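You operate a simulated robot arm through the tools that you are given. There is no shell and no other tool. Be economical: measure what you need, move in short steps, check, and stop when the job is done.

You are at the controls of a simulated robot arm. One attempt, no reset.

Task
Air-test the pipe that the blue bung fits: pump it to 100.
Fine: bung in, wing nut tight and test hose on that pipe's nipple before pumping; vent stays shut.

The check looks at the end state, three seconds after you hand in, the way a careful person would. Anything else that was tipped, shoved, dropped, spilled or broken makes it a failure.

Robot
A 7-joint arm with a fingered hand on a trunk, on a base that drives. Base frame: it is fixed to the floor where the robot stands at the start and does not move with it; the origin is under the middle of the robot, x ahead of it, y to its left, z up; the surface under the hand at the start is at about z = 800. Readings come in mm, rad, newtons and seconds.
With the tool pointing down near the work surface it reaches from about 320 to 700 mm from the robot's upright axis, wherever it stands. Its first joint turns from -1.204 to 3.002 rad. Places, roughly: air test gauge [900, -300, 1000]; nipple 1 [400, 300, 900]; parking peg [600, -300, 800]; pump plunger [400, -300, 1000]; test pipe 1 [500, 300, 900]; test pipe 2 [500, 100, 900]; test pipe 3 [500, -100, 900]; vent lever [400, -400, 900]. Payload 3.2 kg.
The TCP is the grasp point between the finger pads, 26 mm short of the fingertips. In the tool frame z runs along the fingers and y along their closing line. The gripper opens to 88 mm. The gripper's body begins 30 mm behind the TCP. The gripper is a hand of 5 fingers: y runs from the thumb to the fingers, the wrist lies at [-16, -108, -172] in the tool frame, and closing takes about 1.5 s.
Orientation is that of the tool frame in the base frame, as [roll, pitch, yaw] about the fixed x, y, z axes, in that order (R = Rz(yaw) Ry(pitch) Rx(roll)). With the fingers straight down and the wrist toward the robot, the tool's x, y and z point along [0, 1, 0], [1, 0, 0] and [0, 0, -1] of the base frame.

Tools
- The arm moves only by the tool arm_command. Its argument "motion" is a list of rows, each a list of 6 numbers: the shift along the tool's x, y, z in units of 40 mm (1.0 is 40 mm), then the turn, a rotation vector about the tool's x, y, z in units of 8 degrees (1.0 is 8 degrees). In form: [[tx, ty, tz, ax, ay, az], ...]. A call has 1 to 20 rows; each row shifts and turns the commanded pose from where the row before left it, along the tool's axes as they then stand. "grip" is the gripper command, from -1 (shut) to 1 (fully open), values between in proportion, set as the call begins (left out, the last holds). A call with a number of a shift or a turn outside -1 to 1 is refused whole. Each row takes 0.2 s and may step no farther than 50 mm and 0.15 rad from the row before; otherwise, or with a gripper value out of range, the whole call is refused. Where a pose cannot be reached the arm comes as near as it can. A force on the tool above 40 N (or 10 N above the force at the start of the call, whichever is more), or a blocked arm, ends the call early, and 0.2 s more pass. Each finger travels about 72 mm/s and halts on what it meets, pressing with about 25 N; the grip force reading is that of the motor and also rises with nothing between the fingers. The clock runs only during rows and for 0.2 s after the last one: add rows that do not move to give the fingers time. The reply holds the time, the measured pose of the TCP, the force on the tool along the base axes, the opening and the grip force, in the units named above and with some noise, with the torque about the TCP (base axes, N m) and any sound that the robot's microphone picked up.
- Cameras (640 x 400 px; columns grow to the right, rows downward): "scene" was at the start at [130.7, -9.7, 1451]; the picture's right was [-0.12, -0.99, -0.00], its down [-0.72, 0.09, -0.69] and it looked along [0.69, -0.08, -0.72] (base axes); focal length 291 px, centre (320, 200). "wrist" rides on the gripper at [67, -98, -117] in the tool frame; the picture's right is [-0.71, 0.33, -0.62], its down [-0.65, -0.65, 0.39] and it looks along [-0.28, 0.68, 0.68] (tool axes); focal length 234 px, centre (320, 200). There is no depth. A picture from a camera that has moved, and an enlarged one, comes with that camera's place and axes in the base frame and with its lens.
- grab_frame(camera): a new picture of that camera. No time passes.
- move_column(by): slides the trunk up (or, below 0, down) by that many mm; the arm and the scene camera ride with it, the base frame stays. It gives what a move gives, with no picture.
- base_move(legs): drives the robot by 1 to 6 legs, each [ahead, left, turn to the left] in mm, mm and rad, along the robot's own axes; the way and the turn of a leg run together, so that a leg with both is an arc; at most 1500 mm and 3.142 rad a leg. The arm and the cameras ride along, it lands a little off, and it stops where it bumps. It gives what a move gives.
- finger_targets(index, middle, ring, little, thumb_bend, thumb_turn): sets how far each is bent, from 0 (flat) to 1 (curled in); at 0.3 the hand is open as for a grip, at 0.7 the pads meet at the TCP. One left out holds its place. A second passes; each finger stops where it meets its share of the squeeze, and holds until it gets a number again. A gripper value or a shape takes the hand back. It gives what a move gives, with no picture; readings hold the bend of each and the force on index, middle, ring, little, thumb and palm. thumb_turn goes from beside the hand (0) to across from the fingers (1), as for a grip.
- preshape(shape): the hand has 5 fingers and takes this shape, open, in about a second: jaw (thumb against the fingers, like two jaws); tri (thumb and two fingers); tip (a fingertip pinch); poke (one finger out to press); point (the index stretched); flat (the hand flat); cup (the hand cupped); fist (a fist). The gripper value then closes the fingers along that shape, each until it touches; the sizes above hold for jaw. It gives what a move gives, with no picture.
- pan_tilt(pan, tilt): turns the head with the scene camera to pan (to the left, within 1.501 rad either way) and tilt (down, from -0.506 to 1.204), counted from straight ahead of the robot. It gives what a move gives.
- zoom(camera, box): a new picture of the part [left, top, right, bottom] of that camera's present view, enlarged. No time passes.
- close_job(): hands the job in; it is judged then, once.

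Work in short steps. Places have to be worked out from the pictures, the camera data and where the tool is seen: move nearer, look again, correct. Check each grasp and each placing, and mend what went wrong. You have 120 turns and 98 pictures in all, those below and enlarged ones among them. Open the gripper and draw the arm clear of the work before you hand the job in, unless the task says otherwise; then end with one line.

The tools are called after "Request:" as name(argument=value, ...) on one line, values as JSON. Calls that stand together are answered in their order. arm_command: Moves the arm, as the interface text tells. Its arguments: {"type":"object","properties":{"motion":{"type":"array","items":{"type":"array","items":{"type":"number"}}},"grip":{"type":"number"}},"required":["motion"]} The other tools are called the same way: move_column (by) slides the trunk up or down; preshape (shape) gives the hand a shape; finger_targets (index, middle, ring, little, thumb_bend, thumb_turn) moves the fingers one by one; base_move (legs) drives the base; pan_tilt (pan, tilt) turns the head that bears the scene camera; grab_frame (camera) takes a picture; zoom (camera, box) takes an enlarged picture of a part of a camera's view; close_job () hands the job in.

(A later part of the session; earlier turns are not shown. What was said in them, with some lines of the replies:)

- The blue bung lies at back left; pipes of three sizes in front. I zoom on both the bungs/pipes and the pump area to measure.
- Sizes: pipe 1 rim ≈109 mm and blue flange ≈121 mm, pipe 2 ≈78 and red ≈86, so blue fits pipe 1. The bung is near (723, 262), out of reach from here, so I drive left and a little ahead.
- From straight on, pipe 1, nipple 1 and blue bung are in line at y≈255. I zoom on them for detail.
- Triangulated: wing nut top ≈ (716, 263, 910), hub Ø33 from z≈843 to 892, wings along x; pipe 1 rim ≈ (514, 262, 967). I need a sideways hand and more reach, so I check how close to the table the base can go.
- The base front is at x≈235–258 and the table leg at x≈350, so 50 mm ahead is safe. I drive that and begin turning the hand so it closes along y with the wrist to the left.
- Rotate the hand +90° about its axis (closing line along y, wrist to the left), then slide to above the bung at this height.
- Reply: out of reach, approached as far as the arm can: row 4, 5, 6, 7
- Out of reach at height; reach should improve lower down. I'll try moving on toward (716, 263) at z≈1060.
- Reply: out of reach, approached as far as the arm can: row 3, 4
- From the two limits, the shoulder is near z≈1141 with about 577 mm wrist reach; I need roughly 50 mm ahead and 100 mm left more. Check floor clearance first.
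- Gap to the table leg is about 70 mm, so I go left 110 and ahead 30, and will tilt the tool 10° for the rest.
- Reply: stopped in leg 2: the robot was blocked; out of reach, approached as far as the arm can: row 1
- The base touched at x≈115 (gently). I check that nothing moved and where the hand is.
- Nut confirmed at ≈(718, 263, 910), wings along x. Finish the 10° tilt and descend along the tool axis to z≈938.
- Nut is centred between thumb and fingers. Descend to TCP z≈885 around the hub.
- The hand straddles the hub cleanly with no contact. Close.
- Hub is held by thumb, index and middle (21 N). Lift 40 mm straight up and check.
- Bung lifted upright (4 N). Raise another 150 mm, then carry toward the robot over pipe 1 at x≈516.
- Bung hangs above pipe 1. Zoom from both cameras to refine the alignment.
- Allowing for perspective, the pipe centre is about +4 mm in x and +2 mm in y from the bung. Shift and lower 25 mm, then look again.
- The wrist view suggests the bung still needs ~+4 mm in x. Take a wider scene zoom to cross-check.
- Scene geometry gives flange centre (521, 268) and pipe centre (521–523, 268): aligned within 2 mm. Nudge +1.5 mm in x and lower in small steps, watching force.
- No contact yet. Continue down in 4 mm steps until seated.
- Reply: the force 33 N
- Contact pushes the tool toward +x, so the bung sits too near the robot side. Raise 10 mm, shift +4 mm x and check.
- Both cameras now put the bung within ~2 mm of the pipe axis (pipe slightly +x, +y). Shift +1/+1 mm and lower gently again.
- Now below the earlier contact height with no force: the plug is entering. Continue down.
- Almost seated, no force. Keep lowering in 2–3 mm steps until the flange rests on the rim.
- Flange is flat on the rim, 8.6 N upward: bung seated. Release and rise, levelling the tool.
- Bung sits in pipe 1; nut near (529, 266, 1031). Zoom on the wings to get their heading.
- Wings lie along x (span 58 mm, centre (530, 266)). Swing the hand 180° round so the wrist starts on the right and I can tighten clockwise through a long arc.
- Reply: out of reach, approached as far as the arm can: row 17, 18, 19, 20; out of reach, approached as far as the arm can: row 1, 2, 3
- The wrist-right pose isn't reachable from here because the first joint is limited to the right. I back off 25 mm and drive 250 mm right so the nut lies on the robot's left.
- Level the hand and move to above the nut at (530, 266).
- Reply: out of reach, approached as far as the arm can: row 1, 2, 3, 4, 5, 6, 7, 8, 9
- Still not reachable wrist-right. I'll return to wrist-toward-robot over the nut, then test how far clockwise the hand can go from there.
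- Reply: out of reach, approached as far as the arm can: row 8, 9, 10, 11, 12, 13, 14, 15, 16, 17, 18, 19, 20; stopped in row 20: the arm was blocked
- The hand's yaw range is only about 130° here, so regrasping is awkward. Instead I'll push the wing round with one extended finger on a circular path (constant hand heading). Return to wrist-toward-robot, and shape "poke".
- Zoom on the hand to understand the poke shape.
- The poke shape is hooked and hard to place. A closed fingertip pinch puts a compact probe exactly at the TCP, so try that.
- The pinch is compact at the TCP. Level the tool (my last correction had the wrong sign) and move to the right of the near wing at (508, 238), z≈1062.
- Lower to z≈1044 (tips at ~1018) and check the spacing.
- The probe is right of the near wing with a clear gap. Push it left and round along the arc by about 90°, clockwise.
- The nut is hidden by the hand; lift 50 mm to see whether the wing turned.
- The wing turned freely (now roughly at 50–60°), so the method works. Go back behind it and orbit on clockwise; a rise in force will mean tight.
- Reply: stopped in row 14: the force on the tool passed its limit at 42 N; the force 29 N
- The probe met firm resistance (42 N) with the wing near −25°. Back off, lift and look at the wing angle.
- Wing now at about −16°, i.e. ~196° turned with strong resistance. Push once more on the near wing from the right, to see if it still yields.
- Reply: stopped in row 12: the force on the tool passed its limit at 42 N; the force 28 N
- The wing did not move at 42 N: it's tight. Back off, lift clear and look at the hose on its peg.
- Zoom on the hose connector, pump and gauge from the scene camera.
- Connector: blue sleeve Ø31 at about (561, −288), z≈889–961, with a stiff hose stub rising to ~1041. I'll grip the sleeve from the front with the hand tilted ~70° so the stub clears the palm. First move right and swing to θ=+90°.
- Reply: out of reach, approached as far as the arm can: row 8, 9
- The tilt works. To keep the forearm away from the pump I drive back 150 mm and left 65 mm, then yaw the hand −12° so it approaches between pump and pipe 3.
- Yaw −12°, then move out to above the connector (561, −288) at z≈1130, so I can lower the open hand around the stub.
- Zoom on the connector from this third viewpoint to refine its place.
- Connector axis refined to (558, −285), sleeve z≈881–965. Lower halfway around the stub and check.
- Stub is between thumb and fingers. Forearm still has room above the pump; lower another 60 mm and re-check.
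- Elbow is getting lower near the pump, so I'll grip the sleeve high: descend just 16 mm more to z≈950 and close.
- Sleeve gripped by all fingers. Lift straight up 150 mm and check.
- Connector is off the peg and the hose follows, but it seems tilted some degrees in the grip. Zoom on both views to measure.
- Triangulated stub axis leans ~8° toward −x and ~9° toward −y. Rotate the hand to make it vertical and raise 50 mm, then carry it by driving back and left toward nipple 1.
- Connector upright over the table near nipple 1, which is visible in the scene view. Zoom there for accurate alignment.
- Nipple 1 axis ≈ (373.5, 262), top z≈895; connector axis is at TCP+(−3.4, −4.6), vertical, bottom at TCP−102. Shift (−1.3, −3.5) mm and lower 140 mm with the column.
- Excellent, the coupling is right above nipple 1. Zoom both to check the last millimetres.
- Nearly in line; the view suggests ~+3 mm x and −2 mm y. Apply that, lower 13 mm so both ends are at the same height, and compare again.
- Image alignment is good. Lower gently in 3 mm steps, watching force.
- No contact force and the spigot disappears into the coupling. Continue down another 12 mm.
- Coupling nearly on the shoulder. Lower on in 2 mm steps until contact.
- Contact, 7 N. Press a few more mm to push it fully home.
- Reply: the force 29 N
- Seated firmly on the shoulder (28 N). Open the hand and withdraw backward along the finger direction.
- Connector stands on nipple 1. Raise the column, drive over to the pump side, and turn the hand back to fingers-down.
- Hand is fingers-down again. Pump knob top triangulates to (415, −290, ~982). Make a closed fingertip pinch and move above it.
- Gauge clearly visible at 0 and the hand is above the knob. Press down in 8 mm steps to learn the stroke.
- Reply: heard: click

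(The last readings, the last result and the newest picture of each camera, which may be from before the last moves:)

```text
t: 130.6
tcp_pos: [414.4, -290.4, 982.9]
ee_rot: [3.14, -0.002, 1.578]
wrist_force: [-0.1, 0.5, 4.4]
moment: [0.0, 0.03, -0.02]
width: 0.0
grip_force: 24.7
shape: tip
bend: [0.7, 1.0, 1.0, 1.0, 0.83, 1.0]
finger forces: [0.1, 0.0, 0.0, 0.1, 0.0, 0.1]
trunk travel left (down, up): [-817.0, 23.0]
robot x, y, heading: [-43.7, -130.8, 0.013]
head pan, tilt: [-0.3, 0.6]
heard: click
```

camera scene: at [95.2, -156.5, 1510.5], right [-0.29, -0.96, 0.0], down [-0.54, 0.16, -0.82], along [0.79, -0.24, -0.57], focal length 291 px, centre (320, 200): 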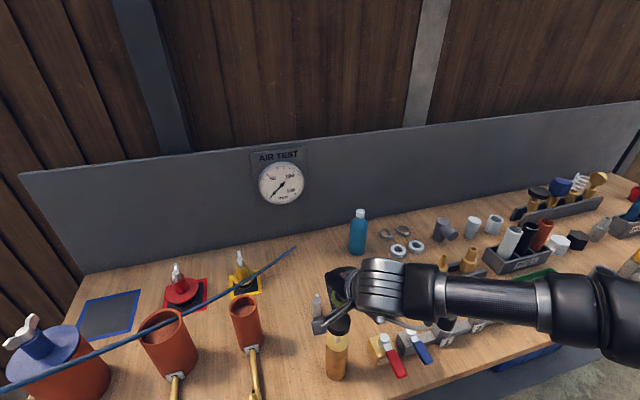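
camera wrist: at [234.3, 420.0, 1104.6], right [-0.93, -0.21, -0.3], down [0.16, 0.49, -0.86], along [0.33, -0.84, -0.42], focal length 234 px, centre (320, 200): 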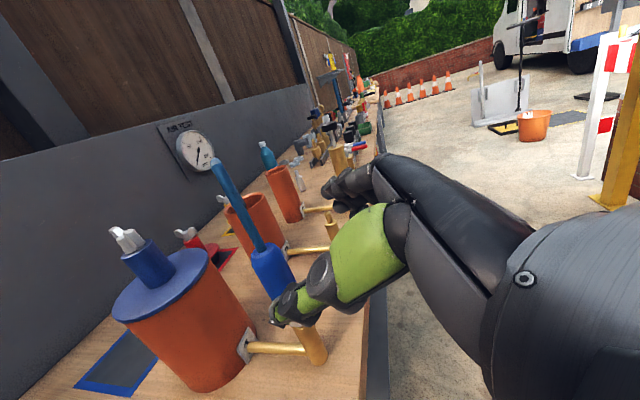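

A click and ~4 N spring force. Continue a bit to find the end of stroke.

Request:
arm_command(motion=[[0, 0, 0.2, 0, 0, 0], [0, 0, 0.2, 0, 0, 0], [0, 0, 0.2, 0, 0, 0], [0, 0, 0, 0, 0, 0]])

Request:
zoom(camera="scene", box=[240, 140, 400, 400])

```text
t: 131.3
tcp_pos: [418.8, -288.0, 975.3]
ee_rot: [3.116, 0.0, 1.583]
wrist_force: [-9.1, -0.2, 31.1]
moment: [-0.1, 0.26, -0.01]
width: 0.2
grip_force: 25.3
shape: tip
bend: [0.72, 1.0, 1.0, 1.0, 0.84, 1.0]
finger forces: [0.0, 0.1, 0.1, 0.1, 40.7, 0.0]
trunk travel left (down, up): [-817.0, 23.0]
robot x, y, heading: [-35.9, -129.9, 0.003]
head pan, tilt: [-0.3, 0.6]
stopped in row 3: the force on the tool passed its limit at 46 N (the readings are from after the stop); the commanded pose is now the measured one
```

```text
1.54 times, centred on (320, 270) of scene
camera zoom: at [91.2, -156.1, 1511.1], right [-0.29, -0.96, 0.0], down [-0.54, 0.16, -0.83], along [0.79, -0.24, -0.56], focal length 448 px, centre (320, 92)
```

zoom: 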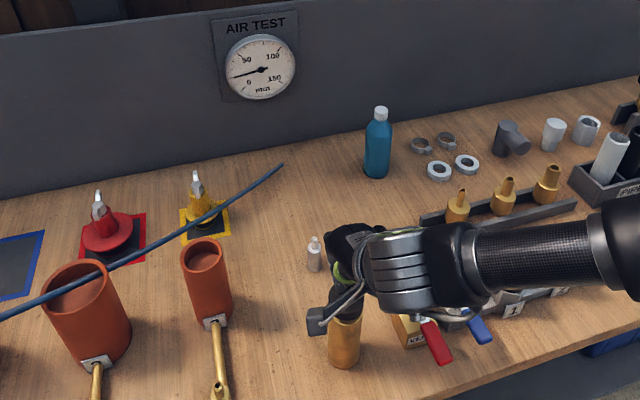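

First stroke: gauge at roughly 18–20. Stroke bottom is TCP≈981 (click). Rise to let the plunger return, then do one more stroke and read closely.

Request:
arm_command(motion=[[-0.05, -0.07, -0.4, 0.18, 0, 0], [0, 0, -0.5, 0, 0, 0], [0, 0, -0.5, 0, 0, 0], [0, 0, 0, 0, 0, 0], [0, 0, 0, 0, 0, 0], [0, 0, 0, 0, 0, 0], [0, 0, 0.3, 0, 0, 0], [0, 0, 0.2, 0, 0, 0], [0, 0, 0.2, 0, 0, 0], [0, 0, 0.2, 0, 0, 0], [0, 0, 0.2, 0, 0, 0], [0, 0, 0.14, 0, 0, 0], [0, 0, 0, 0, 0, 0]])

Request:
zoom(camera="scene", box=[248, 155, 312, 211])

```text
t: 134.1
tcp_pos: [415.2, -292.0, 976.6]
ee_rot: [-3.13, 0.002, 1.58]
wrist_force: [1.6, -0.5, 4.8]
moment: [0.0, -0.02, 0.01]
width: 0.0
grip_force: 25.0
shape: tip
bend: [0.72, 1.0, 1.0, 1.0, 0.84, 1.0]
finger forces: [0.0, 0.0, 0.0, 0.1, 0.0, 0.0]
trunk travel left (down, up): [-817.0, 23.0]
robot x, y, heading: [-40.5, -130.1, 0.002]
head pan, tilt: [-0.3, 0.6]
heard: click
```

```text
7.14 times, centred on (280, 183) of scene
camera zoom: at [94.7, -156.6, 1510.5], right [-0.29, -0.96, 0.0], down [-0.54, 0.16, -0.83], along [0.79, -0.24, -0.56], focal length 2078 px, centre (606, 321)
```

zoom: 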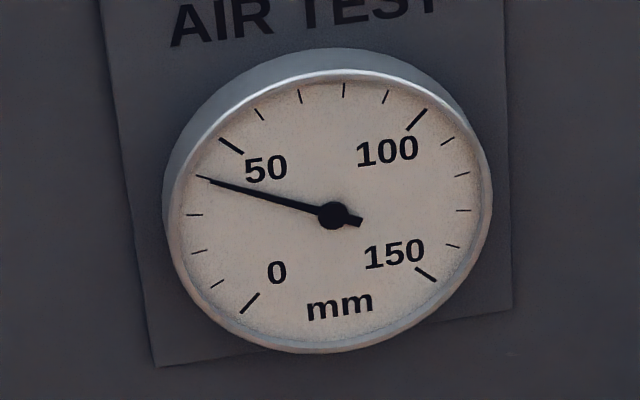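

Gauge at 40: 20 per stroke. Three more strokes to 100; second of these checked by the click each.

Request:
arm_command(motion=[[0, 0, -0.4, 0, 0, 0], [0, 0, -0.5, 0, 0, 0], [0, 0, -0.4, 0, 0, 0], [0, 0, 0, 0, 0, 0], [0, 0, 0, 0, 0, 0], [0, 0, 0, 0, 0, 0], [0, 0, 0.3, 0, 0, 0], [0, 0, 0.2, 0, 0, 0], [0, 0, 0.2, 0, 0, 0], [0, 0, 0.2, 0, 0, 0], [0, 0, 0.2, 0, 0, 0], [0, 0, 0.17, 0, 0, 0], [0, 0, 0, 0, 0, 0]])

Request:
zoom(camera="scene", box=[248, 155, 312, 211])

```text
t: 136.9
tcp_pos: [414.9, -292.2, 978.7]
ee_rot: [-3.13, 0.001, 1.577]
wrist_force: [0.0, 0.2, 4.2]
moment: [-0.02, -0.02, 0.02]
width: 0.1
grip_force: 25.4
shape: tip
bend: [0.72, 1.0, 1.0, 1.0, 0.84, 1.0]
finger forces: [0.1, 0.1, 0.0, 0.0, 0.0, 0.0]
trunk travel left (down, up): [-817.0, 23.0]
robot x, y, heading: [-41.5, -131.7, 0.008]
head pan, tilt: [-0.3, 0.6]
heard: click
```

```text
7.14 times, centred on (280, 183) of scene
camera zoom: at [94.6, -156.4, 1510.6], right [-0.29, -0.96, 0.0], down [-0.54, 0.16, -0.83], along [0.79, -0.24, -0.56], focal length 2078 px, centre (606, 321)
```

zoom: 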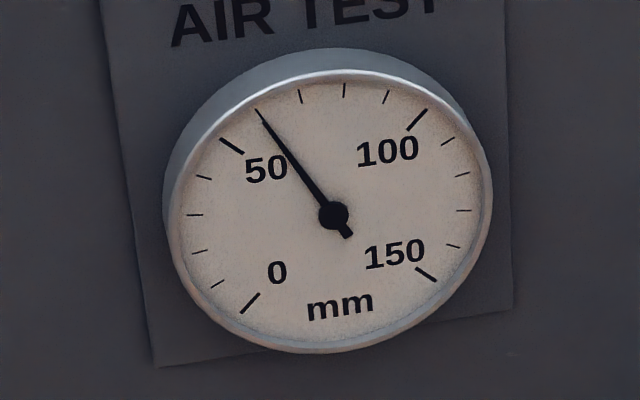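

Gauge at 60 and holding. Fourth stroke.

Request:
arm_command(motion=[[0, 0, -0.4, 0, 0, 0], [0, 0, -0.5, 0, 0, 0], [0, 0, -0.4, 0, 0, 0], [0, 0, 0, 0, 0, 0], [0, 0, 0, 0, 0, 0], [0, 0, 0, 0, 0, 0], [0, 0, 0.3, 0, 0, 0], [0, 0, 0.2, 0, 0, 0], [0, 0, 0.2, 0, 0, 0], [0, 0, 0.2, 0, 0, 0], [0, 0, 0.2, 0, 0, 0], [0, 0, 0.21, 0, 0, 0], [0, 0, 0, 0, 0, 0]])

Request:
zoom(camera="scene", box=[248, 155, 312, 211])

```text
t: 139.7
tcp_pos: [416.1, -293.3, 976.7]
ee_rot: [-3.13, 0.0, 1.581]
wrist_force: [0.7, -1.3, 4.9]
moment: [-0.02, 0.01, 0.03]
width: 0.0
grip_force: 25.0
shape: tip
bend: [0.72, 1.0, 1.0, 1.0, 0.84, 1.0]
finger forces: [0.1, 0.0, 0.1, 0.0, 0.1, 0.0]
trunk travel left (down, up): [-817.0, 23.0]
robot x, y, heading: [-39.3, -130.2, 0.003]
head pan, tilt: [-0.3, 0.6]
heard: click
```

```text
7.14 times, centred on (280, 183) of scene
camera zoom: at [94.5, -156.7, 1510.6], right [-0.29, -0.96, 0.0], down [-0.54, 0.16, -0.83], along [0.79, -0.24, -0.56], focal length 2078 px, centre (606, 321)
```

zoom: 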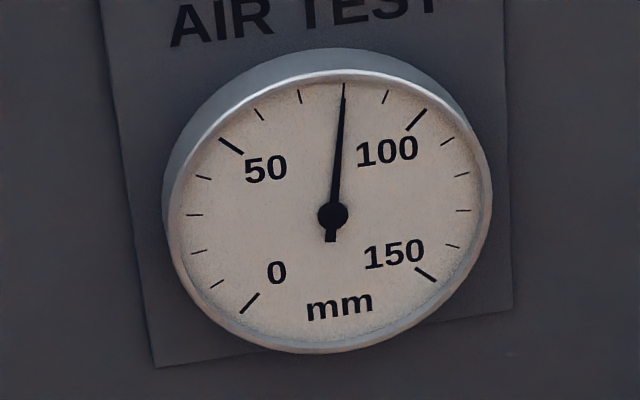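

Gauge at 80. Last stroke.

Request:
arm_command(motion=[[0, 0, -0.4, 0, 0, 0], [0, 0, -0.5, 0, 0, 0], [0, 0, -0.4, 0, 0, 0], [0, 0, 0, 0, 0, 0], [0, 0, 0, 0, 0, 0], [0, 0, 0, 0, 0, 0], [0, 0, 0.3, 0, 0, 0], [0, 0, 0.2, 0, 0, 0], [0, 0, 0.2, 0, 0, 0], [0, 0, 0.2, 0, 0, 0], [0, 0, 0.2, 0, 0, 0], [0, 0, 0.19, 0, 0, 0], [0, 0, 0, 0, 0, 0]])

Request:
arm_command(motion=[[0, 0, -0.5, 0, 0, 0], [0, 0, -0.9, 0, 0, 0], [0, 0, -0.9, 0, 0, 0], [0, 0, -0.9, 0, 0, 0], [0, 0, -0.9, 0, 0, 0], [0, 0, 0, 0, 0, 0], [0, 0, 0, 0, 0, 0], [0, 0, 0, 0, 0, 0]], grip=1)

Request:
zoom(camera="scene", box=[248, 155, 312, 211])

```text
t: 142.5
tcp_pos: [415.4, -291.5, 978.3]
ee_rot: [-3.129, 0.001, 1.581]
wrist_force: [1.4, -0.9, 5.1]
moment: [-0.05, -0.03, 0.04]
width: 0.1
grip_force: 24.7
shape: tip
bend: [0.72, 1.0, 1.0, 1.0, 0.84, 1.0]
finger forces: [0.1, 0.0, 0.0, 0.0, 0.1, 0.1]
trunk travel left (down, up): [-817.0, 23.0]
robot x, y, heading: [-38.7, -138.8, 0.003]
head pan, tilt: [-0.3, 0.6]
heard: click
```

```text
t: 144.3
tcp_pos: [415.9, -292.3, 1034.1]
ee_rot: [-3.129, 0.002, 1.579]
wrist_force: [-0.2, 0.9, 0.3]
moment: [0.0, 0.01, 0.01]
width: 87.8
grip_force: 0.1
shape: tip
bend: [0.3, 0.98, 0.99, 0.99, 0.3, 0.97]
finger forces: [0.1, 0.0, 0.1, 0.0, 0.1, 0.0]
out of reach, approached as far as the arm can: row 3, 4, 5
trunk travel left (down, up): [-817.0, 23.0]
robot x, y, heading: [-41.8, -130.5, 0.01]
head pan, tilt: [-0.3, 0.6]
```

```text
7.14 times, centred on (280, 183) of scene
camera zoom: at [95.2, -156.7, 1510.5], right [-0.29, -0.96, 0.0], down [-0.54, 0.16, -0.83], along [0.79, -0.24, -0.57], focal length 2078 px, centre (606, 321)
```

zoom: 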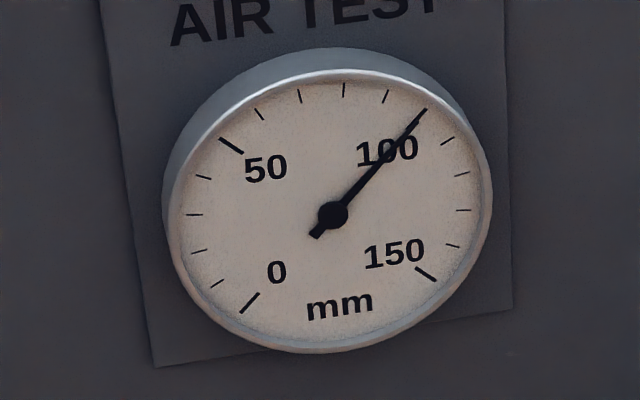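

Gauge reads exactly 100. Back the base off to draw the arm clear, then take a final look.

Request:
base_move(legs=[[-250, 0, 0]])

Request:
pan_tilt(pan=0.05, tilt=0.5)

Request:
grab_frame(camera="scene")

```text
t: 146.1
tcp_pos: [165.9, -294.6, 1034.3]
ee_rot: [-3.131, 0.003, 1.579]
wrist_force: [0.3, 0.8, -0.6]
moment: [-0.02, -0.01, 0.02]
width: 87.6
grip_force: 0.1
shape: tip
bend: [0.3, 0.98, 0.99, 0.99, 0.3, 0.97]
finger forces: [0.0, 0.0, 0.0, 0.0, 0.0, 0.0]
trunk travel left (down, up): [-817.0, 23.0]
robot x, y, heading: [-292.5, -136.6, 0.003]
head pan, tilt: [-0.3, 0.6]
```

```text
t: 146.9
tcp_pos: [167.1, -293.8, 1033.4]
ee_rot: [-3.13, 0.002, 1.578]
wrist_force: [-0.6, 1.0, 0.4]
moment: [0.01, -0.01, -0.01]
width: 87.7
grip_force: 0.0
shape: tip
bend: [0.3, 0.98, 0.99, 0.99, 0.3, 0.97]
finger forces: [0.0, 0.0, 0.1, 0.1, 0.0, 0.0]
trunk travel left (down, up): [-817.0, 23.0]
robot x, y, heading: [-290.1, -131.7, 0.003]
head pan, tilt: [0.051, 0.499]
```

```text
2 pictures are left
camera scene: at [-147.5, -127.5, 1519.5], right [0.05, -1.0, 0.0], down [-0.48, -0.03, -0.88], along [0.88, 0.05, -0.48], focal length 291 px, centre (320, 200)
```

scene: 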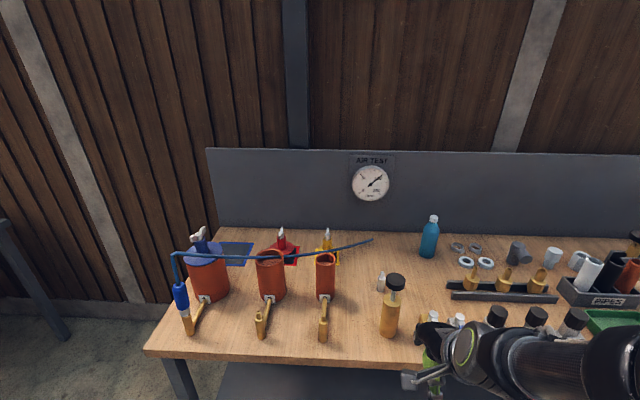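

Everything stands in place: bung in pipe 1, hose on nipple 1, gauge at 100, arm clear. Hand in.

Request:
close_job()

```text
The job is handed in.
```

I pumped pipe 1, the one the blue bung fits, to 100 on the gauge. The bung is seated, the wing nut stopped turning under a hard push, and the test hose is on nipple 1. I did not touch the vent lever. The base bumped once, lightly, while driving up to the table, and nothing appeared to move.
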